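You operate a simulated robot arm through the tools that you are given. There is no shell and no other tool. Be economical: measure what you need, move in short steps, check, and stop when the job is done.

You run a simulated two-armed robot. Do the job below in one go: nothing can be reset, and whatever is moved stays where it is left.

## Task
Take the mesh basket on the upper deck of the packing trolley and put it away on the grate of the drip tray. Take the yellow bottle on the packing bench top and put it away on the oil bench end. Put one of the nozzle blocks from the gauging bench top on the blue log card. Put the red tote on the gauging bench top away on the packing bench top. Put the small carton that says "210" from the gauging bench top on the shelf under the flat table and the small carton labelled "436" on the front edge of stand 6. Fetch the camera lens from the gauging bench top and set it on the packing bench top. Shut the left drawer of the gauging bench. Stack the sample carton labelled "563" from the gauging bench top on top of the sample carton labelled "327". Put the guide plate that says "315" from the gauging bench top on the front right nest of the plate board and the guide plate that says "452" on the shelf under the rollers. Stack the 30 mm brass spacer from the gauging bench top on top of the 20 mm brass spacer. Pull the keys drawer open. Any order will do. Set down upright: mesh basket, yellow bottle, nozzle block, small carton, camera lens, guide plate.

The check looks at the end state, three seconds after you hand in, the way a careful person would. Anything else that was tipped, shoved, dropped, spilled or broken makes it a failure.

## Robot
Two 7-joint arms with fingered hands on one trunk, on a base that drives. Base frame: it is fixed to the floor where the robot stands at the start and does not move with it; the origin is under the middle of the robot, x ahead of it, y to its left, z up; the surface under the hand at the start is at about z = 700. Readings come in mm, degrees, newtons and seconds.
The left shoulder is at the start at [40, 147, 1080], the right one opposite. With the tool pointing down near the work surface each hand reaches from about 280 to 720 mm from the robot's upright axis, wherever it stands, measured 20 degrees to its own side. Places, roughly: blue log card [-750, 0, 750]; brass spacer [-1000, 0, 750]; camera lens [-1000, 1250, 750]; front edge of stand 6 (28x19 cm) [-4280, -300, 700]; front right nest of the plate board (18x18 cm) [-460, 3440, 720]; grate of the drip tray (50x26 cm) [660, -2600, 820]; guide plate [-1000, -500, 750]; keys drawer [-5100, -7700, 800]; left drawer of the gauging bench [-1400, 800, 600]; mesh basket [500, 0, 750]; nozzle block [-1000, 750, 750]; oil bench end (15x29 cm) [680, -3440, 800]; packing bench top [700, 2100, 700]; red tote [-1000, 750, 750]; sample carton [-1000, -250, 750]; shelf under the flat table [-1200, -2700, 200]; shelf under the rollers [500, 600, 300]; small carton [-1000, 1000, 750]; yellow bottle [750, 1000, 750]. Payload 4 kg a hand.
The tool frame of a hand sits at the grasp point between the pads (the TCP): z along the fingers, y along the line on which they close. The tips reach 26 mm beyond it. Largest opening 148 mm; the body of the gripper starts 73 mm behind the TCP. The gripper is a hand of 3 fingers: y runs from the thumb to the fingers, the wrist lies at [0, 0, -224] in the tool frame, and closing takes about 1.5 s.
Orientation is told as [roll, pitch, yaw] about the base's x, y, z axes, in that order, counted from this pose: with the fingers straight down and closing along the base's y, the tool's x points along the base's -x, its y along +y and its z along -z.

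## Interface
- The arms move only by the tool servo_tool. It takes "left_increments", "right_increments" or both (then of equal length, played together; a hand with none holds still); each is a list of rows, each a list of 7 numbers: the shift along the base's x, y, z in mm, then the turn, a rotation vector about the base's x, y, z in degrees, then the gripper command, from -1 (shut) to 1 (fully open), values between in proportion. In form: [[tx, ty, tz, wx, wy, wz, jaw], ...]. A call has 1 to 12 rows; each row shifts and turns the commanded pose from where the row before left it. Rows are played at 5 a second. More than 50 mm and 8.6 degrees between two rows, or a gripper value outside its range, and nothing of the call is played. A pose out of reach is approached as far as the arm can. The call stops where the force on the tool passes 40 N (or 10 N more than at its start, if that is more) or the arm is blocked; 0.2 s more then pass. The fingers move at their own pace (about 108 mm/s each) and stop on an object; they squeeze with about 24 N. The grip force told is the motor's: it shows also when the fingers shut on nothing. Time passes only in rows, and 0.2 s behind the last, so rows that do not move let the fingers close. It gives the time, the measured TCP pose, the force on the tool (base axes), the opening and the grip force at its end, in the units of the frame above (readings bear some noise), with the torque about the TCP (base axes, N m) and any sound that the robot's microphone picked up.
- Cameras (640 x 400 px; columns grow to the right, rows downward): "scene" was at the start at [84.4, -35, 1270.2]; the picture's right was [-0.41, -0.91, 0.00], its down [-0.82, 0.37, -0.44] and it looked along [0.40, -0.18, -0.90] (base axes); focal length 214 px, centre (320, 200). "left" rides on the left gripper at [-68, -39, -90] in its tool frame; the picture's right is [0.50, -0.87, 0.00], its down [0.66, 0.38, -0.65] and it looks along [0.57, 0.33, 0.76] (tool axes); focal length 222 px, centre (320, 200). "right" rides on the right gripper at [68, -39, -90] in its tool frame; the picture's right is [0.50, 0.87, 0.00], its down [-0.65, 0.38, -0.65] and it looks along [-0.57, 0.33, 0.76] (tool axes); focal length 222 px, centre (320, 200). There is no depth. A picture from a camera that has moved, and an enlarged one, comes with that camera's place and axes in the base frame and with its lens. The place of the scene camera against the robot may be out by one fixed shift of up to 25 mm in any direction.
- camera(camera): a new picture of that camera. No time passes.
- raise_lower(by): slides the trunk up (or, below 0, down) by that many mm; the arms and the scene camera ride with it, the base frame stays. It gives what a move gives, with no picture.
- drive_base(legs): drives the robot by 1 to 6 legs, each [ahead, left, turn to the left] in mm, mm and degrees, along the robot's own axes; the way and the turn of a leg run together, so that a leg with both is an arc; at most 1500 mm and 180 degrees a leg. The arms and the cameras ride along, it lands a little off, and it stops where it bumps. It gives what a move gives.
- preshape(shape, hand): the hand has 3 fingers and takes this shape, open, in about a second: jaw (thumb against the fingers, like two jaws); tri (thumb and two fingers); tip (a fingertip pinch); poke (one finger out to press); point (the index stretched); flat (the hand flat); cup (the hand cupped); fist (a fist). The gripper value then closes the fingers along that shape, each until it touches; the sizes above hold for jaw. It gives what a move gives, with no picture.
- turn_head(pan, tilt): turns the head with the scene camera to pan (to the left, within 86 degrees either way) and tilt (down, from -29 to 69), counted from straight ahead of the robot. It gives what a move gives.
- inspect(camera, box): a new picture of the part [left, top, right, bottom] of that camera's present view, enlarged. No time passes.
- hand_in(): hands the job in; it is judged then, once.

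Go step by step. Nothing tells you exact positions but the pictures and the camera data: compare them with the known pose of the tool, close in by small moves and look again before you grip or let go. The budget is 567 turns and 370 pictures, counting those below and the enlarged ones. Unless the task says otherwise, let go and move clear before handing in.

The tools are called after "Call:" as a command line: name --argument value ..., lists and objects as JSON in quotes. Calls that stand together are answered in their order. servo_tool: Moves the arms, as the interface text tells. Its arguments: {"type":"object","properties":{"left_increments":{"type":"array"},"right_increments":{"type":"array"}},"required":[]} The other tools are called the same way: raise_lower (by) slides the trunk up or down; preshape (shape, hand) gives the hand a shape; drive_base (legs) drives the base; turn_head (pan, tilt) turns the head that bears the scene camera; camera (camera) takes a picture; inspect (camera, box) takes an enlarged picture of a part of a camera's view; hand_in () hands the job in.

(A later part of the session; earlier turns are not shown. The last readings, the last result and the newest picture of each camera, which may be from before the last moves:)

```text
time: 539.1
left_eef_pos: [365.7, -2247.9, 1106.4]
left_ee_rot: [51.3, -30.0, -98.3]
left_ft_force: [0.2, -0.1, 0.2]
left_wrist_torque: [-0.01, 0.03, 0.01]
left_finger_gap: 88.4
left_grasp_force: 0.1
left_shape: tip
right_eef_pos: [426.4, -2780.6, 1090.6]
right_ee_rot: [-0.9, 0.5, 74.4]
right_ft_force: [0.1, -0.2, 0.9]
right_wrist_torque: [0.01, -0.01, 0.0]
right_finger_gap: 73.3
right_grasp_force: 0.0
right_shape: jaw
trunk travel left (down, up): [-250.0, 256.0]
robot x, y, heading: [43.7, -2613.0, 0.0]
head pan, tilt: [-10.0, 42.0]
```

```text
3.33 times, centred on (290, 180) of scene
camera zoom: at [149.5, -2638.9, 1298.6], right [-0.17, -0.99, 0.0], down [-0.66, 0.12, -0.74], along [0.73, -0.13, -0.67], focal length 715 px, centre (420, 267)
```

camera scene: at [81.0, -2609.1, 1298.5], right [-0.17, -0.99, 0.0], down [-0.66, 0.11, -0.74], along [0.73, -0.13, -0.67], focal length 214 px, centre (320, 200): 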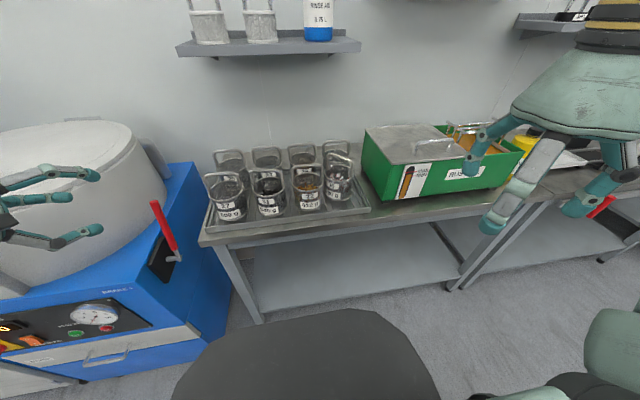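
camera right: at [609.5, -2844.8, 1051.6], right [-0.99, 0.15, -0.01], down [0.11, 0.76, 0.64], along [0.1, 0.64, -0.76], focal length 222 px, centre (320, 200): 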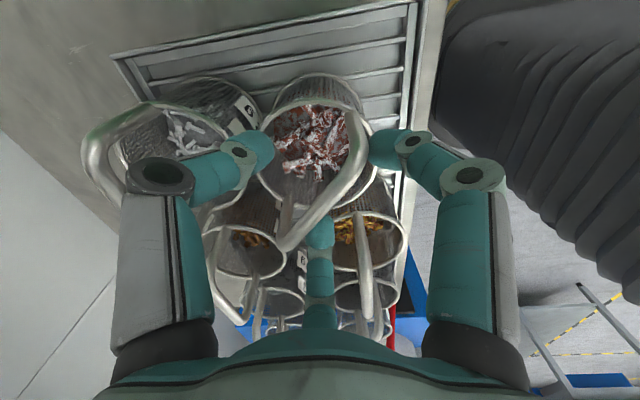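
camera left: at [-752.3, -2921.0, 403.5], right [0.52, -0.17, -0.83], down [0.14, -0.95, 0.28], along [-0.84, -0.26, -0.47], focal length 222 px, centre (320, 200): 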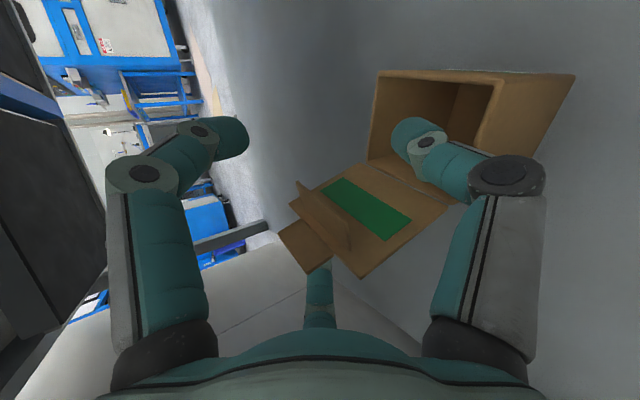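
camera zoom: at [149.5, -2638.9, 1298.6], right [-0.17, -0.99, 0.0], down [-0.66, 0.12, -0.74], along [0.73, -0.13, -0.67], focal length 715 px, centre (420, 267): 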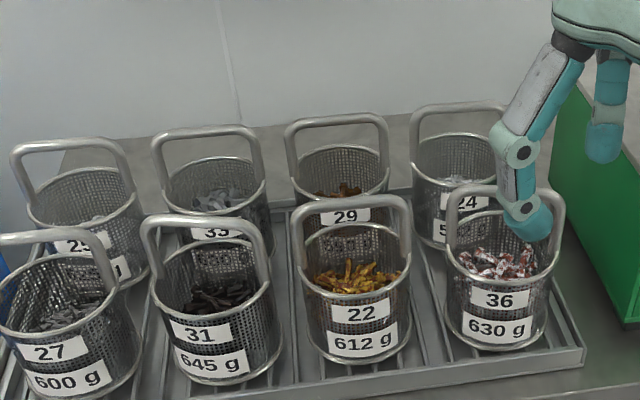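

Basket 36 is back in place. Now the guide plates: I drive back to the gauging bench's left end, setting both hands straight on the way (left one tilted 45° forward for the low shelf).

Call:
drive_base --legs '[[-260, 0, 0], [0, 1300, 0], [0, 700, 0]]'

Call:
servo_tool --left_increments '[[0, 0, 0, -3.91, 2.27, 6.26, 0.2], [0, 0, 0, -3.91, 2.27, 6.26, 0.2], [0, 0, 0, -3.91, 2.27, 6.26, 0.2], [0, 0, 0, -3.91, 2.27, 6.26, 0.2], [0, 0, 0, -3.91, 2.27, 6.26, 0.2], [0, 0, 0, -3.91, 2.27, 6.26, 0.2], [0, 0, 0, -3.91, 2.27, 6.26, 0.2], [0, 0, 0, -3.91, 2.27, 6.26, 0.2], [0, 0, 0, -3.91, 2.27, 6.26, 0.2], [0, 0, 0, -3.91, 2.27, 6.26, 0.2]]' --right_increments '[[-5, -5, 0, 0, 0, -7.45, 0], [-5, -5, 0, 0, 0, -7.45, 0], [-5, -5, 0, 0, 0, -7.45, 0], [-5, -5, 0, 0, 0, -7.45, 0], [-5, -5, 0, 0, 0, -7.45, 0], [-5, -5, 0, 0, 0, -7.45, 0], [-5, -5, 0, 0, 0, -7.45, 0], [-5, -5, 0, 0, 0, -7.45, 0], [-5, -5, 0, 0, 0, -7.45, 0], [-5, -5, 0, 0, 0, -7.45, 0]]'

Call:
drive_base --legs '[[0, 0, 90], [0, 0, 90]]'

Call:
turn_head --pan -10 --tilt 42

Call:
camera --camera "scene"

```text
time: 550.5
left_eef_pos: [107.2, -247.4, 1107.1]
left_ee_rot: [51.2, -30.1, -98.7]
left_ft_force: [-0.6, -0.1, 1.1]
left_wrist_torque: [0.01, -0.01, 0.02]
left_finger_gap: 88.3
left_grasp_force: 0.1
left_shape: tip
right_eef_pos: [164.6, -779.4, 1090.1]
right_ee_rot: [-0.8, 0.4, 74.1]
right_ft_force: [0.4, -0.5, -0.2]
right_wrist_torque: [-0.02, -0.01, 0.02]
right_finger_gap: 73.5
right_grasp_force: 0.0
right_shape: jaw
trunk travel left (down, up): [-250.0, 256.0]
robot x, y, heading: [-221.1, -610.6, -0.2]
head pan, tilt: [-10.0, 42.0]
```

```text
time: 552.7
left_eef_pos: [107.6, -246.0, 1109.5]
left_ee_rot: [-0.5, -45.1, 0.6]
left_ft_force: [-0.7, -0.1, 1.0]
left_wrist_torque: [0.01, 0.02, 0.02]
left_finger_gap: 88.0
left_grasp_force: 0.1
left_shape: tip
left hand out of reach, approached as far as the arm can: row 7
right_eef_pos: [114.7, -829.5, 1089.8]
right_ee_rot: [-0.8, 0.4, -0.7]
right_ft_force: [-0.6, 0.4, 0.6]
right_wrist_torque: [-0.01, 0.0, 0.01]
right_finger_gap: 73.5
right_grasp_force: 0.1
right_shape: jaw
trunk travel left (down, up): [-250.0, 256.0]
robot x, y, heading: [-218.5, -613.5, -0.1]
head pan, tilt: [-10.0, 42.0]
```

```text
time: 560.8
left_eef_pos: [-542.0, -985.7, 1109.9]
left_ee_rot: [-0.5, -45.1, -178.2]
left_ft_force: [0.2, 0.8, 0.1]
left_wrist_torque: [-0.02, -0.02, 0.0]
left_finger_gap: 88.0
left_grasp_force: 0.1
left_shape: tip
right_eef_pos: [-562.4, -401.4, 1091.0]
right_ee_rot: [-0.8, 0.4, -179.1]
right_ft_force: [-0.1, 0.1, 0.3]
right_wrist_torque: [0.02, 0.03, 0.0]
right_finger_gap: 73.7
right_grasp_force: 0.1
right_shape: jaw
trunk travel left (down, up): [-250.0, 256.0]
robot x, y, heading: [-224.8, -610.1, -178.9]
head pan, tilt: [-10.0, 42.0]
```

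```text
time: 561.4
left_eef_pos: [-542.0, -987.1, 1108.8]
left_ee_rot: [-0.5, -45.1, -178.3]
left_ft_force: [0.4, -0.5, -0.4]
left_wrist_torque: [0.01, 0.02, -0.03]
left_finger_gap: 88.2
left_grasp_force: 0.0
left_shape: tip
right_eef_pos: [-561.9, -402.2, 1088.9]
right_ee_rot: [-0.8, 0.4, -179.1]
right_ft_force: [0.1, -1.1, 1.1]
right_wrist_torque: [0.01, -0.01, 0.03]
right_finger_gap: 73.5
right_grasp_force: 0.0
right_shape: jaw
trunk travel left (down, up): [-250.0, 256.0]
robot x, y, heading: [-224.5, -610.9, -179.2]
head pan, tilt: [-10.0, 42.0]
```

```text
104 pictures are left
camera scene: at [-316.8, -608.8, 1298.5], right [0.15, 0.99, 0.0], down [0.66, -0.1, -0.74], along [-0.73, 0.12, -0.67], focal length 214 px, centre (320, 200)
```

scene: 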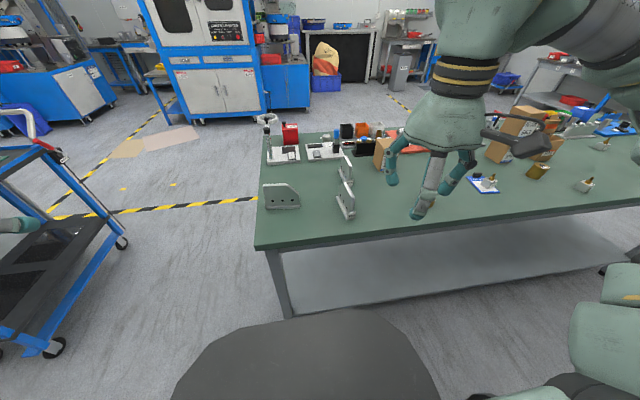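

Call:
inspect --camera "scene" --box '[300, 140, 380, 230]'

```text
4.44 times, centred on (340, 185) of scene
camera zoom: at [-316.8, -608.8, 1298.5], right [0.15, 0.99, 0.0], down [0.66, -0.1, -0.74], along [-0.73, 0.12, -0.67], focal length 953 px, centre (231, 267)
```

zoom: 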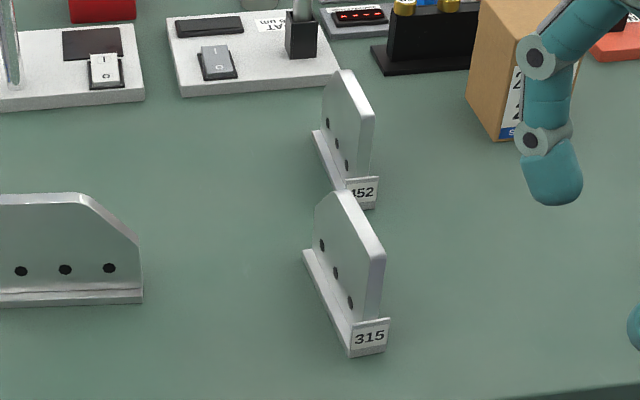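

Plate 315 is centred near [-812, -431], top z ≈ 885; plate 452 near [-976, -389]. I drive 90 mm closer and bring the right hand over 315.

Call:
drive_base --legs '[[90, 0, -0.8]]'

Call:
servo_tool --right_increments '[[-32, -6, -32, 0, 0, 1.5, 0], [-32, -6, -32, 0, 0, 1.5, 0], [-32, -6, -32, 0, 0, 1.5, 0], [-32, -6, -32, 0, 0, 1.5, 0], [-30, -5, -25, 0, 0, 1.5, 0]]'

Call:
camera --camera "right"

```text
time: 562.5
left_eef_pos: [-636.6, -982.3, 1108.8]
left_ee_rot: [-0.4, -45.2, -179.2]
left_ft_force: [0.0, 0.2, -0.4]
left_wrist_torque: [0.02, -0.01, -0.01]
left_finger_gap: 88.3
left_grasp_force: 0.0
left_shape: tip
right_eef_pos: [-648.8, -397.5, 1090.2]
right_ee_rot: [-0.9, 0.4, -179.9]
right_ft_force: [-0.8, 1.2, -1.5]
right_wrist_torque: [-0.02, -0.02, 0.0]
right_finger_gap: 73.6
right_grasp_force: 0.1
right_shape: jaw
trunk travel left (down, up): [-250.0, 256.0]
robot x, y, heading: [-313.0, -609.6, -179.8]
head pan, tilt: [-10.0, 42.0]
```

```text
time: 563.7
left_eef_pos: [-638.9, -981.2, 1108.2]
left_ee_rot: [-0.6, -45.1, -179.2]
left_ft_force: [0.5, 1.0, 0.2]
left_wrist_torque: [0.0, -0.01, -0.02]
left_finger_gap: 88.1
left_grasp_force: 0.1
left_shape: tip
right_eef_pos: [-808.7, -426.0, 935.4]
right_ee_rot: [-0.8, 0.4, -172.5]
right_ft_force: [-0.1, -0.2, 0.1]
right_wrist_torque: [0.01, 0.01, -0.01]
right_finger_gap: 73.5
right_grasp_force: 0.1
right_shape: jaw
trunk travel left (down, up): [-250.0, 256.0]
robot x, y, heading: [-311.6, -613.6, -179.5]
head pan, tilt: [-10.0, 42.0]
```

```text
102 pictures are left
camera right: at [-747.1, -379.4, 1027.7], right [0.61, -0.79, -0.01], down [-0.6, -0.47, 0.64], along [-0.51, -0.39, -0.77], focal length 222 px, centre (320, 200)
```

right: 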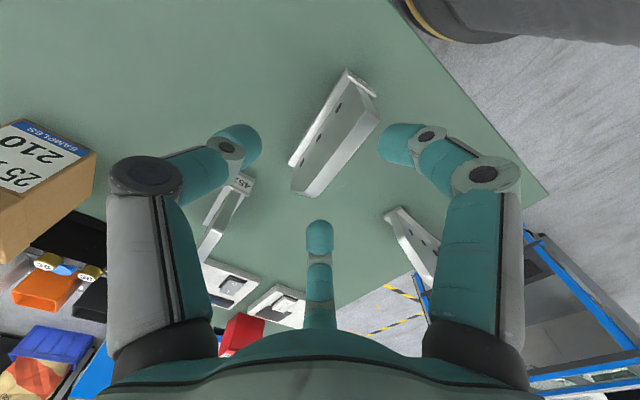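

Plate top edge runs near y = -435, x from -760 to -847. I correct and lower to grip it.

Call:
servo_tool --right_increments '[[3, -5, -15, 0, 0, -2, 0.3], [3, -4, -20, 0, 0, -2, 0.3], [0, 0, -20, 0, 0, 0, 0.3], [0, 0, -14, 0, 0, 0, 0.3]]'

Call:
camera --camera "right"

```text
time: 564.7
left_eef_pos: [-636.6, -980.1, 1109.0]
left_ee_rot: [-0.5, -45.1, -179.2]
left_ft_force: [0.3, -0.3, 0.1]
left_wrist_torque: [0.04, 0.01, 0.02]
left_finger_gap: 88.3
left_grasp_force: 0.1
left_shape: tip
right_eef_pos: [-800.5, -434.2, 866.8]
right_ee_rot: [-0.9, 0.4, -176.4]
right_ft_force: [-0.3, -0.3, 0.9]
right_wrist_torque: [0.0, 0.01, -0.01]
right_finger_gap: 95.5
right_grasp_force: 0.1
right_shape: jaw
trunk travel left (down, up): [-250.0, 256.0]
robot x, y, heading: [-306.4, -610.8, -179.9]
head pan, tilt: [-10.0, 42.0]
```

```text
101 pictures are left
camera right: at [-736.1, -393.0, 958.9], right [0.55, -0.83, -0.01], down [-0.64, -0.43, 0.64], along [-0.54, -0.35, -0.77], focal length 222 px, centre (320, 200)
```

right: 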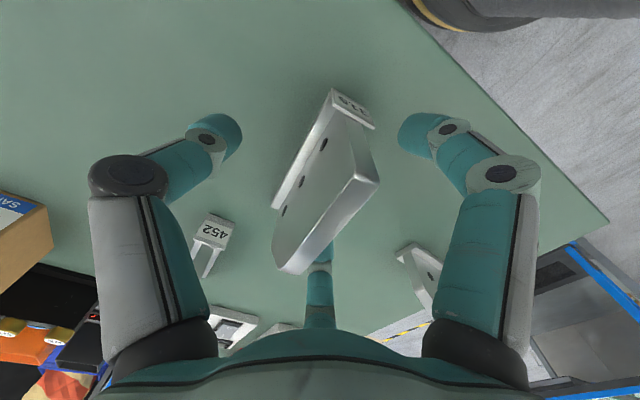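

Call:
servo_tool --right_increments '[[0, 0, 0, 0, 0, 0, 0], [0, 0, 0, 0, 0, 0, -0.4], [0, 0, 0, 0, 0, 0, -1], [0, 0, 0, 0, 0, 0, -1], [0, 0, 0, 0, 0, 0, -1], [0, 0, 0, 0, 0, 0, -1], [0, 0, 10, 0, 0, 0, -1], [0, 0, 40, 0, 0, 0, -1], [0, 0, 45, 0, 0, 0, -1]]'

Call:
camera --camera "right"

```text
time: 566.7
left_eef_pos: [-635.7, -981.2, 1108.8]
left_ee_rot: [-0.4, -45.1, -179.2]
left_ft_force: [0.1, -1.0, 0.0]
left_wrist_torque: [0.01, 0.03, 0.01]
left_finger_gap: 88.1
left_grasp_force: 0.2
left_shape: tip
right_eef_pos: [-801.2, -434.6, 963.1]
right_ee_rot: [-0.9, 0.4, -176.4]
right_ft_force: [-0.8, -0.1, -3.4]
right_wrist_torque: [0.03, -0.05, -0.02]
right_finger_gap: 9.0
right_grasp_force: 23.4
right_shape: jaw
trunk travel left (down, up): [-250.0, 256.0]
robot x, y, heading: [-310.7, -613.7, -179.8]
head pan, tilt: [-10.0, 42.0]
```

```text
100 pictures are left
camera right: at [-736.0, -393.0, 1055.4], right [0.55, -0.83, -0.01], down [-0.63, -0.43, 0.64], along [-0.54, -0.35, -0.77], focal length 222 px, centre (320, 200)
```

right: 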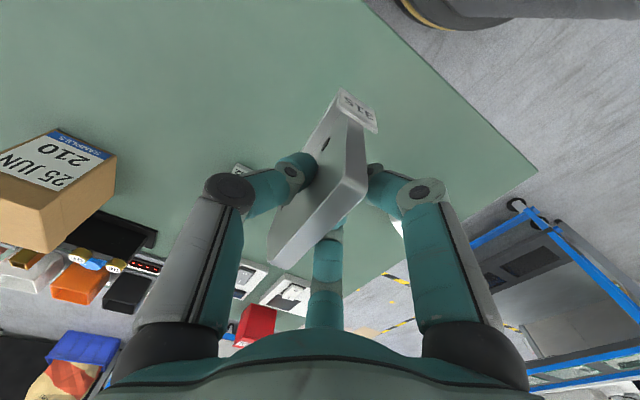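

Plate 315 is held. I shift along the bench and bring the tilted left hand toward plate 452.

Call:
drive_base --legs '[[0, -420, 0]]'

Call:
servo_tool --left_increments '[[-32, 21, -20, 0, 0, 0.5, 0.3], [-32, 21, -20, 0, 0, 0.5, 0.3], [-32, 21, -20, 0, 0, 0.5, 0.3], [-32, 21, -20, 0, 0, 0.5, 0.3], [-32, 21, -20, 0, 0, 0.5, 0.3], [-32, 21, -20, 0, 0, 0.5, 0.3], [-32, 21, -20, 0, 0, 0.5, 0.3], [-32, 21, -20, 0, 0, 0.5, 0.3]]'

Call:
camera --camera "left"

Call:
camera --camera "scene"

```text
time: 569.3
left_eef_pos: [-638.6, -564.7, 1109.3]
left_ee_rot: [-0.6, -45.1, -179.0]
left_ft_force: [0.2, -0.4, -0.2]
left_wrist_torque: [0.0, 0.02, -0.04]
left_finger_gap: 88.4
left_grasp_force: 0.0
left_shape: tip
right_eef_pos: [-803.9, -18.6, 962.6]
right_ee_rot: [-0.8, 0.4, -176.2]
right_ft_force: [0.1, -1.2, -4.2]
right_wrist_torque: [0.01, -0.05, 0.01]
right_finger_gap: 9.0
right_grasp_force: 24.0
right_shape: jaw
trunk travel left (down, up): [-250.0, 256.0]
robot x, y, heading: [-316.3, -194.4, -179.5]
head pan, tilt: [-10.0, 42.0]
```

```text
time: 571.1
left_eef_pos: [-899.7, -398.2, 950.6]
left_ee_rot: [-0.5, -45.0, -175.0]
left_ft_force: [-0.2, 0.5, -0.1]
left_wrist_torque: [0.02, 0.0, 0.0]
left_finger_gap: 95.6
left_grasp_force: 0.0
left_shape: tip
left hand out of reach, approached as far as the arm can: row 1
right_eef_pos: [-805.4, -19.1, 962.6]
right_ee_rot: [-0.8, 0.5, -176.3]
right_ft_force: [-0.2, 0.2, -3.7]
right_wrist_torque: [-0.02, -0.08, 0.01]
right_finger_gap: 8.8
right_grasp_force: 24.3
right_shape: jaw
trunk travel left (down, up): [-250.0, 256.0]
robot x, y, heading: [-312.8, -194.5, -179.6]
head pan, tilt: [-10.0, 42.0]
```

```text
99 pictures are left
camera left: at [-886.0, -358.2, 1061.7], right [0.28, 0.89, -0.35], down [0.95, -0.3, 0.0], along [-0.11, -0.33, -0.94], focal length 222 px, centre (320, 200)
```

left: 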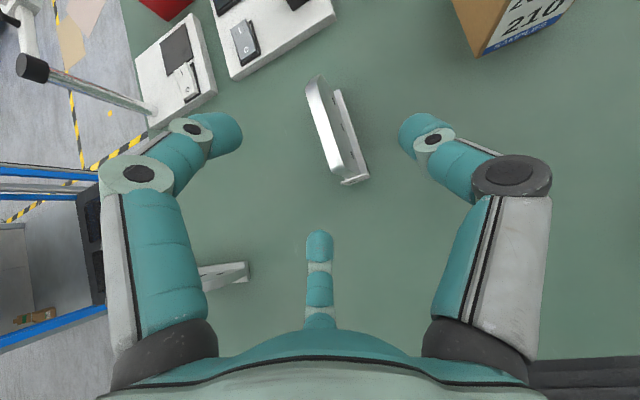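

```text
98 pictures are left
camera scene: at [-411.0, -191.0, 1298.3], right [0.17, 0.99, 0.0], down [0.66, -0.11, -0.74], along [-0.73, 0.12, -0.67], focal length 214 px, centre (320, 200)
```

scene: 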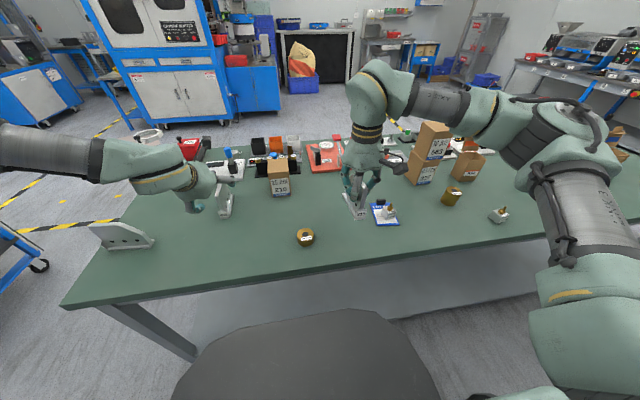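

Plate 452's top edge runs from [-916, -396] to [-1004, -397]. I align, narrow the opening and go in along the tilt.

Call:
servo_tool --left_increments '[[-20, 1, -20, 0, 0, -1.5, -0.1], [-20, 1, -20, 0, 0, -1.5, -0.1], [-20, 0, -20, 0, 0, 0, -0.1], [-2, 0, -26, 0, 0, 0, -0.1]]'

Call:
camera --camera "left"

```text
time: 572.1
left_eef_pos: [-947.5, -411.7, 876.6]
left_ee_rot: [-0.6, -45.1, -177.9]
left_ft_force: [-0.8, -0.3, -0.7]
left_wrist_torque: [-0.03, 0.02, -0.01]
left_finger_gap: 66.7
left_grasp_force: 0.1
left_shape: tip
left hand out of reach, approached as far as the arm can: row 3, 4
right_eef_pos: [-804.8, -17.7, 962.4]
right_ee_rot: [-0.8, 0.4, -176.3]
right_ft_force: [-0.5, -0.1, -4.1]
right_wrist_torque: [-0.01, -0.06, 0.01]
right_finger_gap: 8.9
right_grasp_force: 23.6
right_shape: jaw
trunk travel left (down, up): [-250.0, 256.0]
robot x, y, heading: [-315.3, -191.3, -179.6]
head pan, tilt: [-10.0, 42.0]
```

```text
97 pictures are left
camera left: at [-932.5, -372.8, 988.3], right [0.33, 0.88, -0.35], down [0.94, -0.35, -0.01], along [-0.13, -0.32, -0.94], focal length 222 px, centre (320, 200)
```

left: 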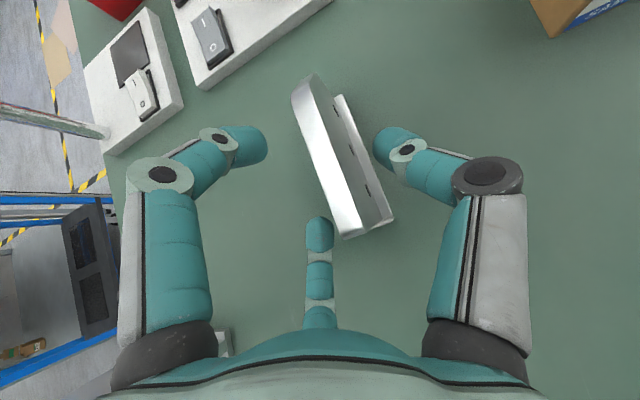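

I need the trunk lower for this reach: I raise both hands 100 mm and lower the trunk 100 mm.

Call:
servo_tool --left_increments '[[0, 0, 35, 0, 0, 0, -0.1], [0, 0, 35, 0, 0, 0, -0.1], [0, 0, 35, 0, 0, 0, -0.1]]' --right_increments '[[0, 0, 35, 0, 0, 0, -1], [0, 0, 35, 0, 0, 0, -1], [0, 0, 35, 0, 0, 0, -1]]'

Call:
raise_lower --by -100

Call:
servo_tool --left_increments '[[-7, 8, -8, 0, 0, 0, -0.1], [-7, 7, -8, 0, 0, 0, -0.1]]'

Call:
camera --camera "left"

```text
time: 572.9
left_eef_pos: [-946.6, -412.7, 983.8]
left_ee_rot: [-0.5, -45.1, -178.0]
left_ft_force: [0.8, -0.2, -0.2]
left_wrist_torque: [0.01, 0.03, -0.03]
left_finger_gap: 67.1
left_grasp_force: 0.2
left_shape: tip
right_eef_pos: [-803.2, -18.8, 1068.9]
right_ee_rot: [-0.8, 0.4, -176.3]
right_ft_force: [-0.1, 0.5, -4.4]
right_wrist_torque: [0.02, -0.04, 0.01]
right_finger_gap: 8.6
right_grasp_force: 23.8
right_shape: jaw
trunk travel left (down, up): [-250.0, 256.0]
robot x, y, heading: [-310.6, -191.4, -179.7]
head pan, tilt: [-10.0, 42.0]
```

```text
time: 574.2
left_eef_pos: [-947.8, -410.5, 883.4]
left_ee_rot: [-0.5, -45.2, -178.1]
left_ft_force: [-0.4, 0.1, 0.2]
left_wrist_torque: [0.0, 0.0, 0.0]
left_finger_gap: 66.8
left_grasp_force: 0.1
left_shape: tip
right_eef_pos: [-805.0, -18.5, 967.7]
right_ee_rot: [-0.8, 0.3, -176.3]
right_ft_force: [1.1, 0.1, -4.6]
right_wrist_torque: [0.01, -0.03, -0.04]
right_finger_gap: 9.0
right_grasp_force: 23.8
right_shape: jaw
trunk travel left (down, up): [-150.0, 356.0]
robot x, y, heading: [-313.2, -197.1, -179.5]
head pan, tilt: [-10.0, 42.0]
```

```text
time: 574.8
left_eef_pos: [-960.3, -396.5, 867.5]
left_ee_rot: [-0.3, -45.1, -178.1]
left_ft_force: [-0.1, -0.8, -1.0]
left_wrist_torque: [0.0, 0.05, -0.03]
left_finger_gap: 67.2
left_grasp_force: 0.0
left_shape: tip
right_eef_pos: [-804.8, -17.9, 967.7]
right_ee_rot: [-0.8, 0.5, -176.3]
right_ft_force: [0.6, 0.5, -4.6]
right_wrist_torque: [0.02, -0.06, 0.0]
right_finger_gap: 9.0
right_grasp_force: 23.9
right_shape: jaw
trunk travel left (down, up): [-150.0, 356.0]
robot x, y, heading: [-310.6, -192.7, -179.6]
head pan, tilt: [-10.0, 42.0]
```

```text
96 pictures are left
camera left: at [-945.8, -357.8, 978.4], right [0.33, 0.88, -0.35], down [0.94, -0.35, -0.01], along [-0.13, -0.33, -0.94], focal length 222 px, centre (320, 200)
```

left: 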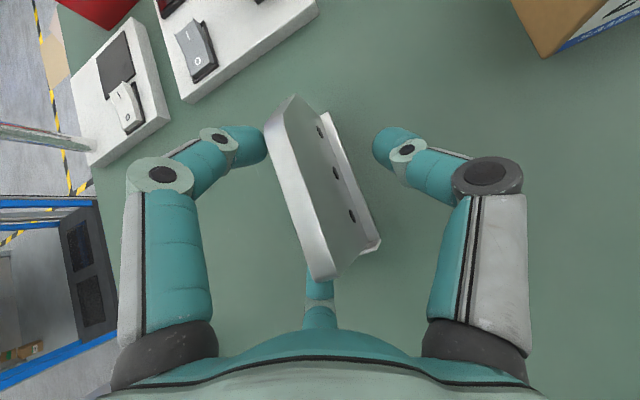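

Straddled correctly. I close and lift.

Call:
servo_tool --left_increments '[[0, 0, -2, 0, 0, 0, -0.4], [0, 0, 0, 0, 0, 0, -0.7], [0, 0, 0, 0, 0, 0, -1], [0, 0, 0, 0, 0, 0, -1], [0, 0, 0, 0, 0, 0, -1], [0, 0, 0, 0, 0, 0, -1], [0, 0, 10, 0, 0, 0, -1], [0, 0, 40, 0, 0, 0, -1], [0, 0, 45, 0, 0, 0, -1]]'

Call:
camera --camera "left"

```text
time: 576.8
left_eef_pos: [-961.4, -396.2, 959.6]
left_ee_rot: [-0.5, -45.1, -178.0]
left_ft_force: [0.1, 0.5, -2.5]
left_wrist_torque: [0.01, -0.08, -0.03]
left_finger_gap: 12.7
left_grasp_force: 24.4
left_shape: tip
right_eef_pos: [-803.8, -16.6, 967.2]
right_ee_rot: [-0.8, 0.4, -176.4]
right_ft_force: [0.0, 0.8, -3.1]
right_wrist_torque: [-0.02, -0.04, 0.02]
right_finger_gap: 8.6
right_grasp_force: 23.5
right_shape: jaw
trunk travel left (down, up): [-150.0, 356.0]
robot x, y, heading: [-316.2, -197.6, -179.5]
head pan, tilt: [-10.0, 42.0]
```

```text
95 pictures are left
camera left: at [-946.1, -357.8, 1071.0], right [0.33, 0.88, -0.35], down [0.94, -0.35, 0.0], along [-0.13, -0.33, -0.94], focal length 222 px, centre (320, 200)
```

left: 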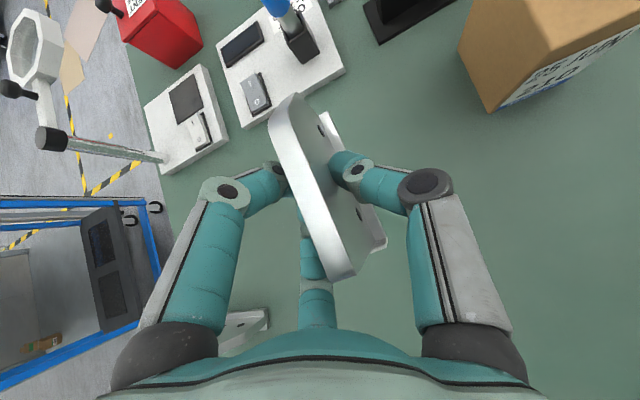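

Both plates are held. I draw the hands in, back off and turn around to face the rollers.

Call:
servo_tool --left_increments '[[40, -15, 15, 0, 0, 0, -1], [40, -15, 15, 0, 0, 0, -1], [40, -15, 15, 0, 0, 0, -1], [40, -15, 15, 0, 0, 0, -1], [40, -15, 15, 0, 0, 0, -1]]' --right_increments '[[25, 0, 15, 0, 0, 0, -1], [25, 0, 15, 0, 0, 0, -1], [25, 0, 15, 0, 0, 0, -1], [25, 0, 15, 0, 0, 0, -1], [25, 0, 15, 0, 0, 0, -1]]'

Call:
drive_base --legs '[[-60, 0, 0], [0, 0, 90], [0, 0, 90], [0, 500, 0]]'

Call:
turn_head --pan 25 --tilt 45

Call:
camera --camera "scene"

```text
time: 578.0
left_eef_pos: [-758.7, -472.1, 1035.7]
left_ee_rot: [-0.7, -45.3, -177.8]
left_ft_force: [1.3, 0.0, -3.5]
left_wrist_torque: [-0.02, -0.04, -0.01]
left_finger_gap: 12.6
left_grasp_force: 23.8
left_shape: tip
right_eef_pos: [-676.7, -18.6, 1044.6]
right_ee_rot: [-0.8, 0.3, -176.2]
right_ft_force: [-0.7, -0.4, -2.2]
right_wrist_torque: [0.01, -0.07, -0.01]
right_finger_gap: 8.8
right_grasp_force: 24.2
right_shape: jaw
trunk travel left (down, up): [-150.0, 356.0]
robot x, y, heading: [-313.1, -193.7, -179.6]
head pan, tilt: [-10.0, 42.0]
```

```text
time: 589.2
left_eef_pos: [184.7, 587.8, 1033.9]
left_ee_rot: [-0.5, -45.2, 2.6]
left_ft_force: [0.7, 0.0, -4.1]
left_wrist_torque: [-0.01, 0.08, -0.02]
left_finger_gap: 12.2
left_grasp_force: 24.1
left_shape: tip
right_eef_pos: [108.5, 133.3, 1043.1]
right_ee_rot: [-0.7, 0.4, 4.3]
right_ft_force: [-0.1, 0.7, -4.1]
right_wrist_torque: [-0.02, 0.05, 0.0]
right_finger_gap: 8.7
right_grasp_force: 23.7
right_shape: jaw
trunk travel left (down, up): [-150.0, 356.0]
robot x, y, heading: [-259.9, 305.8, 1.0]
head pan, tilt: [-10.0, 42.0]
```

```text
time: 590.2
left_eef_pos: [185.4, 588.7, 1034.9]
left_ee_rot: [-0.5, -45.1, 2.6]
left_ft_force: [-0.2, 0.9, -4.7]
left_wrist_torque: [0.01, 0.09, 0.0]
left_finger_gap: 12.3
left_grasp_force: 24.0
left_shape: tip
right_eef_pos: [107.1, 133.8, 1043.7]
right_ee_rot: [-0.9, 0.4, 4.3]
right_ft_force: [0.0, -0.5, -4.1]
right_wrist_torque: [0.0, 0.04, -0.01]
right_finger_gap: 8.6
right_grasp_force: 23.9
right_shape: jaw
trunk travel left (down, up): [-150.0, 356.0]
robot x, y, heading: [-262.6, 303.9, 0.9]
head pan, tilt: [25.0, 45.0]
```

```text
94 pictures are left
camera scene: at [-158.6, 331.5, 1194.1], right [0.44, -0.9, 0.0], down [-0.64, -0.31, -0.71], along [0.64, 0.31, -0.71], focal length 214 px, centre (320, 200)
```

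scene: 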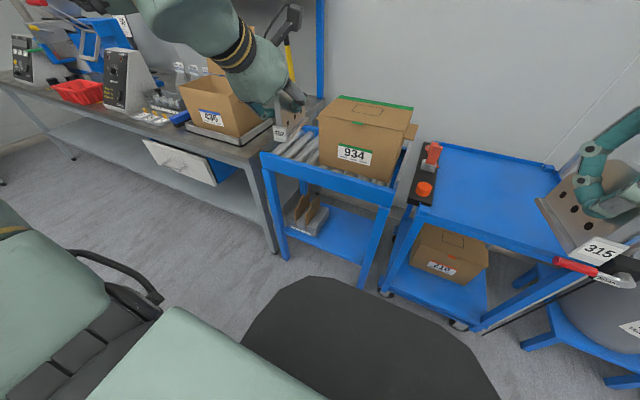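

The shelf's right half (x ≈ 390–650, y ≈ 380–620) is free. I tuck the right hand, position the robot, lower the trunk and bring the plate down in front of the shelf.

Call:
servo_tool --left_increments '[[0, 15, 0, 0, 0, 0, -1], [0, 20, 0, 0, 0, 0, -1], [0, 20, 0, 0, 0, 0, -1]]' --right_increments '[[-35, 0, 0, 0, 0, 0, -1], [-35, 0, 0, 0, 0, 0, -1], [-30, 0, 0, 0, 0, 0, -1]]'

Call:
drive_base --legs '[[70, -150, -0.9]]'

Call:
raise_lower --by -147

Call:
servo_tool --left_increments '[[0, 0, -45, 0, 0, 0, -1], [0, 0, -45, 0, 0, 0, -1], [0, 0, -45, 0, 0, 0, -1], [0, 0, -45, 0, 0, 0, -1], [5, 0, -45, 0, 0, 0, -1], [10, 0, -45, 0, 0, 0, -1], [10, 0, -45, 0, 0, 0, -1], [10, 0, -45, 0, 0, 0, -1], [10, 0, -45, 0, 0, 0, -1], [10, 0, -40, 0, 0, 0, -1]]'

Call:
turn_head --pan 40 --tilt 50

Call:
camera --camera "scene"

```text
time: 591.0
left_eef_pos: [186.0, 642.8, 1035.4]
left_ee_rot: [-0.5, -45.2, 2.7]
left_ft_force: [-0.4, 0.4, -3.4]
left_wrist_torque: [0.02, 0.05, 0.0]
left_finger_gap: 12.2
left_grasp_force: 23.8
left_shape: tip
right_eef_pos: [8.4, 132.7, 1043.4]
right_ee_rot: [-0.9, 0.4, 4.2]
right_ft_force: [0.6, 0.4, -3.4]
right_wrist_torque: [-0.02, 0.08, 0.0]
right_finger_gap: 8.7
right_grasp_force: 24.0
right_shape: jaw
trunk travel left (down, up): [-150.0, 356.0]
robot x, y, heading: [-257.5, 303.5, 1.0]
head pan, tilt: [25.0, 45.0]
```

```text
time: 592.5
left_eef_pos: [263.2, 484.9, 1035.3]
left_ee_rot: [-0.6, -45.1, 1.7]
left_ft_force: [-0.3, -0.3, -4.6]
left_wrist_torque: [0.03, 0.04, 0.04]
left_finger_gap: 12.3
left_grasp_force: 23.9
left_shape: tip
right_eef_pos: [79.0, -21.2, 1042.1]
right_ee_rot: [-0.8, 0.4, 3.4]
right_ft_force: [0.1, 0.1, -4.1]
right_wrist_torque: [-0.01, 0.06, -0.05]
right_finger_gap: 8.7
right_grasp_force: 24.0
right_shape: jaw
trunk travel left (down, up): [-150.0, 356.0]
robot x, y, heading: [-186.4, 154.1, 0.2]
head pan, tilt: [25.0, 45.0]
```

```text
time: 594.2
left_eef_pos: [263.1, 485.9, 888.1]
left_ee_rot: [-0.5, -45.1, 1.7]
left_ft_force: [-0.1, 0.2, -2.7]
left_wrist_torque: [0.02, 0.1, 0.01]
left_finger_gap: 12.7
left_grasp_force: 24.1
left_shape: tip
right_eef_pos: [77.0, -20.7, 896.6]
right_ee_rot: [-0.7, 0.4, 3.3]
right_ft_force: [0.1, -0.5, -4.0]
right_wrist_torque: [0.0, 0.04, -0.01]
right_finger_gap: 8.9
right_grasp_force: 23.9
right_shape: jaw
trunk travel left (down, up): [-3.0, 503.0]
robot x, y, heading: [-189.2, 155.8, 0.1]
head pan, tilt: [25.0, 45.0]
```

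```text
time: 596.4
left_eef_pos: [353.2, 543.1, 564.5]
left_ee_rot: [-0.9, -44.6, 0.8]
left_ft_force: [-26.7, 3.1, 4.9]
left_wrist_torque: [-0.65, -3.39, -1.29]
left_finger_gap: 12.3
left_grasp_force: 24.2
left_shape: tip
left hand out of reach, approached as far as the arm can: row 6, 7, 8, 9, 10
right_eef_pos: [78.2, -19.0, 894.5]
right_ee_rot: [-0.9, 0.5, 3.3]
right_ft_force: [0.2, 0.7, -3.9]
right_wrist_torque: [-0.04, 0.11, 0.01]
right_finger_gap: 8.7
right_grasp_force: 23.7
right_shape: jaw
trunk travel left (down, up): [-3.0, 503.0]
robot x, y, heading: [-189.8, 156.9, -0.0]
head pan, tilt: [25.0, 45.0]
stopped in row 10 (left hand): the force on the tool passed its limit at 50 N (the readings are from after the stop); the commanded pose is now the measured one
```

```text
time: 597.2
left_eef_pos: [353.1, 542.8, 565.7]
left_ee_rot: [-0.8, -44.6, 0.8]
left_ft_force: [-20.2, -1.6, -10.9]
left_wrist_torque: [0.53, -2.5, -0.84]
left_finger_gap: 12.0
left_grasp_force: 24.4
left_shape: tip
right_eef_pos: [77.1, -20.2, 897.0]
right_ee_rot: [-0.9, 0.4, 3.5]
right_ft_force: [-0.4, 0.7, -2.7]
right_wrist_torque: [-0.04, 0.04, -0.01]
right_finger_gap: 8.4
right_grasp_force: 24.6
right_shape: jaw
trunk travel left (down, up): [-3.0, 503.0]
robot x, y, heading: [-191.8, 156.8, 0.5]
head pan, tilt: [40.0, 50.0]
```

```text
93 pictures are left
camera scene: at [-102.8, 195.9, 1040.8], right [0.64, -0.76, 0.0], down [-0.58, -0.49, -0.64], along [0.49, 0.41, -0.77], focal length 214 px, centre (320, 200)
```

scene: 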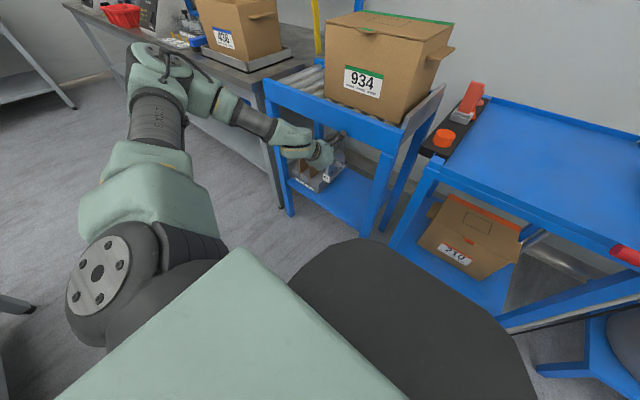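

The arm slid forward and touched the roller frame. I back off, then use a wider side posture before lowering.

Call:
drive_base --legs '[[-180, 0, 0]]'

Call:
servo_tool --left_increments '[[-15, 20, 30, 0, 0, 0, -1], [-15, 25, 30, 0, 0, 0, -1], [-15, 30, 0, 0, 0, 0, -1], [0, 0, -45, 0, 0, 0, -1], [0, 0, -45, 0, 0, 0, -1], [0, 0, -45, 0, 0, 0, -1], [0, 0, -45, 0, 0, 0, -1], [0, 0, -45, 0, 0, 0, -1]]'

Call:
camera --camera "left"

```text
time: 598.7
left_eef_pos: [175.9, 540.4, 566.5]
left_ee_rot: [-0.9, -44.8, 0.9]
left_ft_force: [0.0, -0.1, -3.1]
left_wrist_torque: [-0.01, 0.07, 0.01]
left_finger_gap: 12.0
left_grasp_force: 23.9
left_shape: tip
right_eef_pos: [-103.1, -21.6, 895.6]
right_ee_rot: [-0.9, 0.4, 3.4]
right_ft_force: [-0.2, 0.5, -3.8]
right_wrist_torque: [0.02, 0.05, 0.01]
right_finger_gap: 8.6
right_grasp_force: 24.5
right_shape: jaw
trunk travel left (down, up): [-3.0, 503.0]
robot x, y, heading: [-370.3, 155.4, -0.1]
head pan, tilt: [40.0, 50.0]
```

```text
time: 600.5
left_eef_pos: [113.9, 659.5, 505.0]
left_ee_rot: [-1.0, -44.5, 0.8]
left_ft_force: [0.6, -0.3, -3.4]
left_wrist_torque: [0.02, 0.03, 0.02]
left_finger_gap: 12.3
left_grasp_force: 24.2
left_shape: tip
left hand out of reach, approached as far as the arm can: row 6, 7, 8
right_eef_pos: [-102.9, -21.5, 895.7]
right_ee_rot: [-0.9, 0.4, 3.3]
right_ft_force: [-0.5, 0.0, -2.6]
right_wrist_torque: [-0.01, 0.08, 0.01]
right_finger_gap: 8.8
right_grasp_force: 24.1
right_shape: jaw
trunk travel left (down, up): [-3.0, 503.0]
robot x, y, heading: [-367.5, 156.0, 0.1]
head pan, tilt: [40.0, 50.0]
```

```text
92 pictures are left
camera left: at [98.5, 622.2, 617.1], right [-0.35, -0.87, -0.34], down [-0.93, 0.38, 0.0], along [0.13, 0.32, -0.94], focal length 222 px, centre (320, 200)
```

left: 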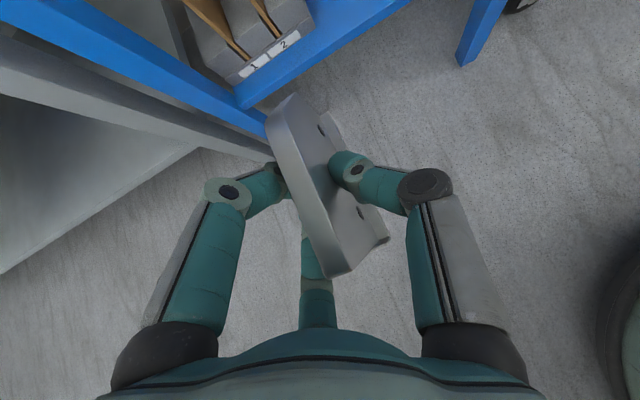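

Pointing the hand inward should allow lower reach, as with the carton. I turn it 30° inward and try lowering.

Call:
servo_tool --left_increments '[[0, -20, 10, 0, 0, -7.5, -1], [0, -20, 0, 0, 0, -7.5, -1], [0, -20, 0, 0, 0, -7.5, -1], [0, -20, 0, 0, 0, -7.5, -1], [5, 0, -40, 0, 0, 0, -1], [5, 0, -40, 0, 0, 0, -1], [0, 0, -40, 0, 0, 0, -1]]'

```text
time: 602.1
left_eef_pos: [126.4, 597.7, 481.2]
left_ee_rot: [-0.8, -44.7, -29.2]
left_ft_force: [-0.2, -0.7, -3.9]
left_wrist_torque: [0.09, 0.06, -0.01]
left_finger_gap: 11.8
left_grasp_force: 23.7
left_shape: tip
left hand out of reach, approached as far as the arm can: row 5, 6, 7
right_eef_pos: [-102.6, -22.0, 895.0]
right_ee_rot: [-0.8, 0.6, 3.4]
right_ft_force: [0.1, -0.6, -3.1]
right_wrist_torque: [-0.03, 0.06, -0.04]
right_finger_gap: 8.7
right_grasp_force: 24.1
right_shape: jaw
trunk travel left (down, up): [-3.0, 503.0]
robot x, y, heading: [-369.7, 154.7, -0.3]
head pan, tilt: [40.0, 50.0]
```

The limit is on forward tilt. I reduce the tilt by 20° (the plate can be levelled by pressing it down) and test how low I get.

Call:
servo_tool --left_increments '[[0, -20, 0, 0, 6.7, 4, -1], [0, -20, 0, 0, 6.7, 4, -1], [0, -20, 0, 0, 6.7, 4, -1], [0, -20, -30, 0, 0, 0, -1], [0, 0, -40, 0, 0, 0, -1], [0, 0, -40, 0, 0, 0, -1]]'

```text
time: 603.5
left_eef_pos: [115.6, 535.5, 457.9]
left_ee_rot: [-9.4, -25.9, -12.0]
left_ft_force: [0.5, -0.1, -4.2]
left_wrist_torque: [0.03, 0.06, 0.0]
left_finger_gap: 11.9
left_grasp_force: 24.4
left_shape: tip
left hand out of reach, approached as far as the arm can: row 4, 5, 6
right_eef_pos: [-102.4, -21.5, 895.2]
right_ee_rot: [-0.7, 0.6, 3.4]
right_ft_force: [-0.4, -0.9, -3.6]
right_wrist_torque: [-0.03, 0.06, -0.02]
right_finger_gap: 8.7
right_grasp_force: 24.3
right_shape: jaw
trunk travel left (down, up): [-3.0, 503.0]
robot x, y, heading: [-370.9, 159.2, 0.4]
head pan, tilt: [40.0, 50.0]
```

More tilt, not less, matches the posture that worked for the carton. I tilt the hand to about 57°, pointing inward 25°, and lower again.

Call:
servo_tool --left_increments '[[4, 2, 5, -0.62, -6.34, -1.28, -1], [4, 2, 5, -0.62, -6.34, -1.28, -1], [4, 2, 5, -0.62, -6.34, -1.28, -1], [4, 2, 5, -0.62, -6.34, -1.28, -1], [4, 2, 5, -0.62, -6.34, -1.28, -1], [0, 0, -40, 0, 0, 0, -1], [0, 0, -40, 0, 0, 0, -1], [0, 0, -30, 0, 0, 0, -1]]'

```text
time: 605.3
left_eef_pos: [142.9, 546.2, 510.1]
left_ee_rot: [-0.2, -56.9, -25.0]
left_ft_force: [-0.9, 0.2, -3.2]
left_wrist_torque: [0.02, 0.06, 0.01]
left_finger_gap: 11.8
left_grasp_force: 24.5
left_shape: tip
left hand out of reach, approached as far as the arm can: row 3, 4, 5, 6, 7, 8
right_eef_pos: [-102.1, -20.0, 895.2]
right_ee_rot: [-0.9, 0.4, 3.3]
right_ft_force: [0.2, -0.7, -4.2]
right_wrist_torque: [0.0, 0.04, -0.01]
right_finger_gap: 8.7
right_grasp_force: 24.6
right_shape: jaw
trunk travel left (down, up): [-3.0, 503.0]
robot x, y, heading: [-372.6, 158.5, 0.3]
head pan, tilt: [40.0, 50.0]
```

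I test whether the right hand, which holds its plate vertically, can go low enough in its side posture.

Call:
servo_tool --left_increments '[[0, 0, 30, 0, 0, 0, -1], [0, 0, 30, 0, 0, 0, -1], [0, 0, 30, 0, 0, 0, -1], [0, 0, 30, 0, 0, 0, -1], [0, 0, 0, 0, 0, 0, -1], [0, 0, 0, 0, 0, 0, -1], [0, 0, 0, 0, 0, 0, -1], [0, 0, 0, 0, 0, 0, -1], [0, 0, 0, 0, 0, 0, -1], [0, 0, 0, 0, 0, 0, -1], [0, 0, 0, 0, 0, 0, -1], [0, 0, 0, 0, 0, 0, -1]]' --right_increments '[[20, -40, 0, 0, 0, 0, -1], [20, -40, 0, 0, 0, 0, -1], [20, -40, 0, 0, 0, 0, -1], [20, -40, 0, 0, 0, 0, -1], [0, 0, -50, 0, 0, 0, -1], [0, 0, -50, 0, 0, 0, -1], [0, 0, -50, 0, 0, 0, -1], [0, 0, -50, 0, 0, 0, -1], [0, 0, -50, 0, 0, 0, -1], [0, 0, -50, 0, 0, 0, -1], [0, 0, -50, 0, 0, 0, -1], [0, 0, -50, 0, 0, 0, -1]]'

Call:
servo_tool --right_increments '[[0, 0, -50, 0, 0, 0, -1], [0, 0, -50, 0, 0, 0, -1], [0, 0, -50, 0, 0, 0, -1]]'

Call:
turn_head --pan -50 --tilt 50

Call:
camera --camera "scene"

```text
time: 607.9
left_eef_pos: [142.1, 547.3, 629.7]
left_ee_rot: [-0.1, -57.0, -25.0]
left_ft_force: [-0.1, 0.0, -3.7]
left_wrist_torque: [0.03, 0.06, -0.01]
left_finger_gap: 11.5
left_grasp_force: 23.7
left_shape: tip
right_eef_pos: [-24.0, -181.7, 495.4]
right_ee_rot: [-0.9, 0.3, 3.4]
right_ft_force: [-0.4, 0.2, -3.2]
right_wrist_torque: [-0.01, 0.05, 0.0]
right_finger_gap: 8.7
right_grasp_force: 23.3
right_shape: jaw
trunk travel left (down, up): [-3.0, 503.0]
robot x, y, heading: [-368.0, 157.3, -0.0]
head pan, tilt: [40.0, 50.0]
```

```text
time: 608.7
left_eef_pos: [141.8, 547.0, 629.2]
left_ee_rot: [0.0, -56.9, -25.0]
left_ft_force: [0.4, 0.8, -3.7]
left_wrist_torque: [0.02, 0.08, 0.0]
left_finger_gap: 11.5
left_grasp_force: 24.2
left_shape: tip
right_eef_pos: [-23.0, -180.2, 343.8]
right_ee_rot: [-0.9, 0.3, 3.4]
right_ft_force: [0.9, 0.2, -2.9]
right_wrist_torque: [-0.01, 0.06, -0.02]
right_finger_gap: 8.4
right_grasp_force: 24.4
right_shape: jaw
trunk travel left (down, up): [-3.0, 503.0]
robot x, y, heading: [-365.7, 153.2, -0.0]
head pan, tilt: [40.0, 50.0]
```

```text
time: 610.3
left_eef_pos: [141.8, 548.4, 631.2]
left_ee_rot: [-0.2, -57.0, -24.9]
left_ft_force: [0.2, 0.2, -3.3]
left_wrist_torque: [0.06, 0.03, 0.01]
left_finger_gap: 11.3
left_grasp_force: 23.7
left_shape: tip
right_eef_pos: [-24.3, -180.3, 345.4]
right_ee_rot: [-0.6, 0.4, 3.5]
right_ft_force: [-0.3, -0.4, -3.5]
right_wrist_torque: [0.01, 0.08, 0.0]
right_finger_gap: 8.4
right_grasp_force: 24.3
right_shape: jaw
trunk travel left (down, up): [-3.0, 503.0]
robot x, y, heading: [-370.5, 157.2, 0.1]
head pan, tilt: [-50.0, 50.0]
```

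```text
91 pictures are left
camera scene: at [-291.3, 86.6, 1040.7], right [-0.76, -0.64, 0.0], down [-0.49, 0.59, -0.64], along [0.41, -0.49, -0.77], focal length 214 px, centre (320, 200)
```

scene: 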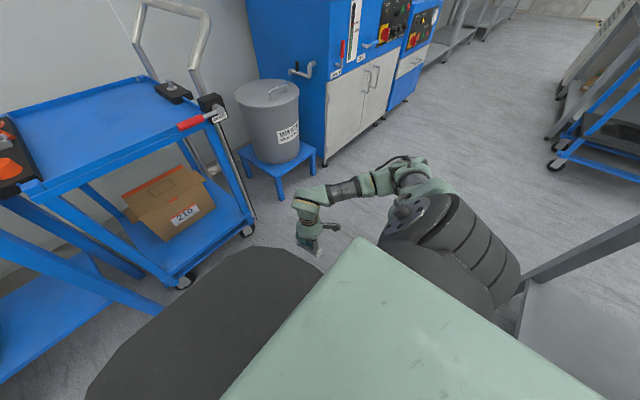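

The right arm reaches that low easily with the hand vertical (forearm horizontal). So 452 should be held vertically too. I'll set it on the trolley's free deck and regrip it upright with the left hand.

Call:
servo_tool --left_increments '[[0, 0, 40, 0.5, 2.2, 5, -1], [0, 0, 40, 0.5, 2.2, 5, -1], [0, 0, 40, 0.5, 2.2, 5, -1], [0, 0, 40, 0.5, 2.2, 5, -1], [0, 0, 40, 0.5, 2.2, 5, -1], [0, 0, 0, 0, 0, 0, -1], [0, 0, 0, 0, 0, 0, -1], [0, 0, 0, 0, 0, 0, -1]]' --right_increments '[[0, 0, 50, 0, 0, 0, -1], [0, 0, 50, 0, 0, 0, -1], [0, 0, 50, 0, 0, 0, -1], [0, 0, 50, 0, 0, 0, -1], [0, 0, 50, 0, 0, 0, -1], [0, 0, 50, 0, 0, 0, -1], [0, 0, 50, 0, 0, 0, -1], [0, 0, 50, 0, 0, 0, -1]]'

Call:
raise_lower --by 60

Call:
drive_base --legs '[[0, -330, 0], [260, 0, 0]]'

Call:
turn_head --pan 15 --tilt 45

Call:
camera --camera "scene"

```text
time: 612.1
left_eef_pos: [137.1, 548.8, 796.5]
left_ee_rot: [-0.2, -47.3, -0.5]
left_ft_force: [-0.2, 0.3, -4.0]
left_wrist_torque: [-0.01, 0.03, 0.01]
left_finger_gap: 11.6
left_grasp_force: 23.5
left_shape: tip
left hand out of reach, approached as far as the arm can: row 4, 5
right_eef_pos: [-23.0, -181.1, 745.7]
right_ee_rot: [-0.9, 0.6, 3.4]
right_ft_force: [-0.2, 0.0, -3.6]
right_wrist_torque: [-0.01, 0.06, 0.04]
right_finger_gap: 8.9
right_grasp_force: 24.0
right_shape: jaw
trunk travel left (down, up): [-3.0, 503.0]
robot x, y, heading: [-366.9, 156.7, 0.1]
head pan, tilt: [-50.0, 50.0]
```

```text
time: 613.1
left_eef_pos: [137.9, 546.7, 855.5]
left_ee_rot: [0.1, -47.3, -0.8]
left_ft_force: [-0.3, -0.5, -4.0]
left_wrist_torque: [-0.06, 0.06, -0.01]
left_finger_gap: 11.4
left_grasp_force: 24.2
left_shape: tip
right_eef_pos: [-20.9, -181.3, 803.7]
right_ee_rot: [-0.7, 0.5, 3.5]
right_ft_force: [-0.4, -0.6, -3.3]
right_wrist_torque: [-0.01, 0.06, -0.02]
right_finger_gap: 8.6
right_grasp_force: 23.4
right_shape: jaw
trunk travel left (down, up): [-63.0, 443.0]
robot x, y, heading: [-368.6, 152.6, -0.1]
head pan, tilt: [-50.0, 50.0]
```

```text
time: 616.8
left_eef_pos: [397.2, 221.1, 854.3]
left_ee_rot: [0.0, -47.2, -0.6]
left_ft_force: [-0.2, 0.3, -4.2]
left_wrist_torque: [-0.01, 0.05, 0.0]
left_finger_gap: 11.8
left_grasp_force: 23.9
left_shape: tip
right_eef_pos: [239.0, -508.4, 803.9]
right_ee_rot: [-0.7, 0.5, 3.5]
right_ft_force: [1.1, -0.1, -3.4]
right_wrist_torque: [0.02, 0.09, 0.02]
right_finger_gap: 8.5
right_grasp_force: 23.8
right_shape: jaw
trunk travel left (down, up): [-63.0, 443.0]
robot x, y, heading: [-110.7, -175.2, 0.1]
head pan, tilt: [-50.0, 50.0]
```

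```text
time: 618.1
left_eef_pos: [396.1, 221.1, 855.5]
left_ee_rot: [0.0, -47.4, -0.5]
left_ft_force: [-0.3, 0.0, -3.9]
left_wrist_torque: [0.02, 0.07, 0.03]
left_finger_gap: 11.6
left_grasp_force: 23.5
left_shape: tip
right_eef_pos: [238.6, -509.2, 804.8]
right_ee_rot: [-0.8, 0.5, 3.5]
right_ft_force: [1.0, -0.4, -3.6]
right_wrist_torque: [0.01, 0.07, -0.01]
right_finger_gap: 8.5
right_grasp_force: 23.4
right_shape: jaw
trunk travel left (down, up): [-63.0, 443.0]
robot x, y, heading: [-110.9, -173.7, 0.3]
head pan, tilt: [15.0, 45.0]
```

```text
90 pictures are left
camera scene: at [-3.0, -160.5, 1105.9], right [0.26, -0.97, 0.0], down [-0.68, -0.19, -0.71], along [0.68, 0.19, -0.71], focal length 214 px, centre (320, 200)
```

scene: 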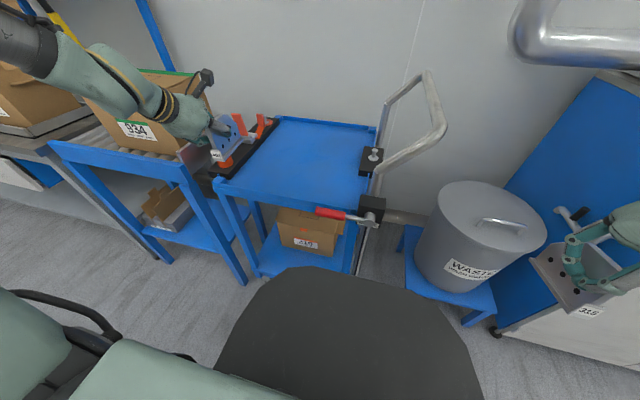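

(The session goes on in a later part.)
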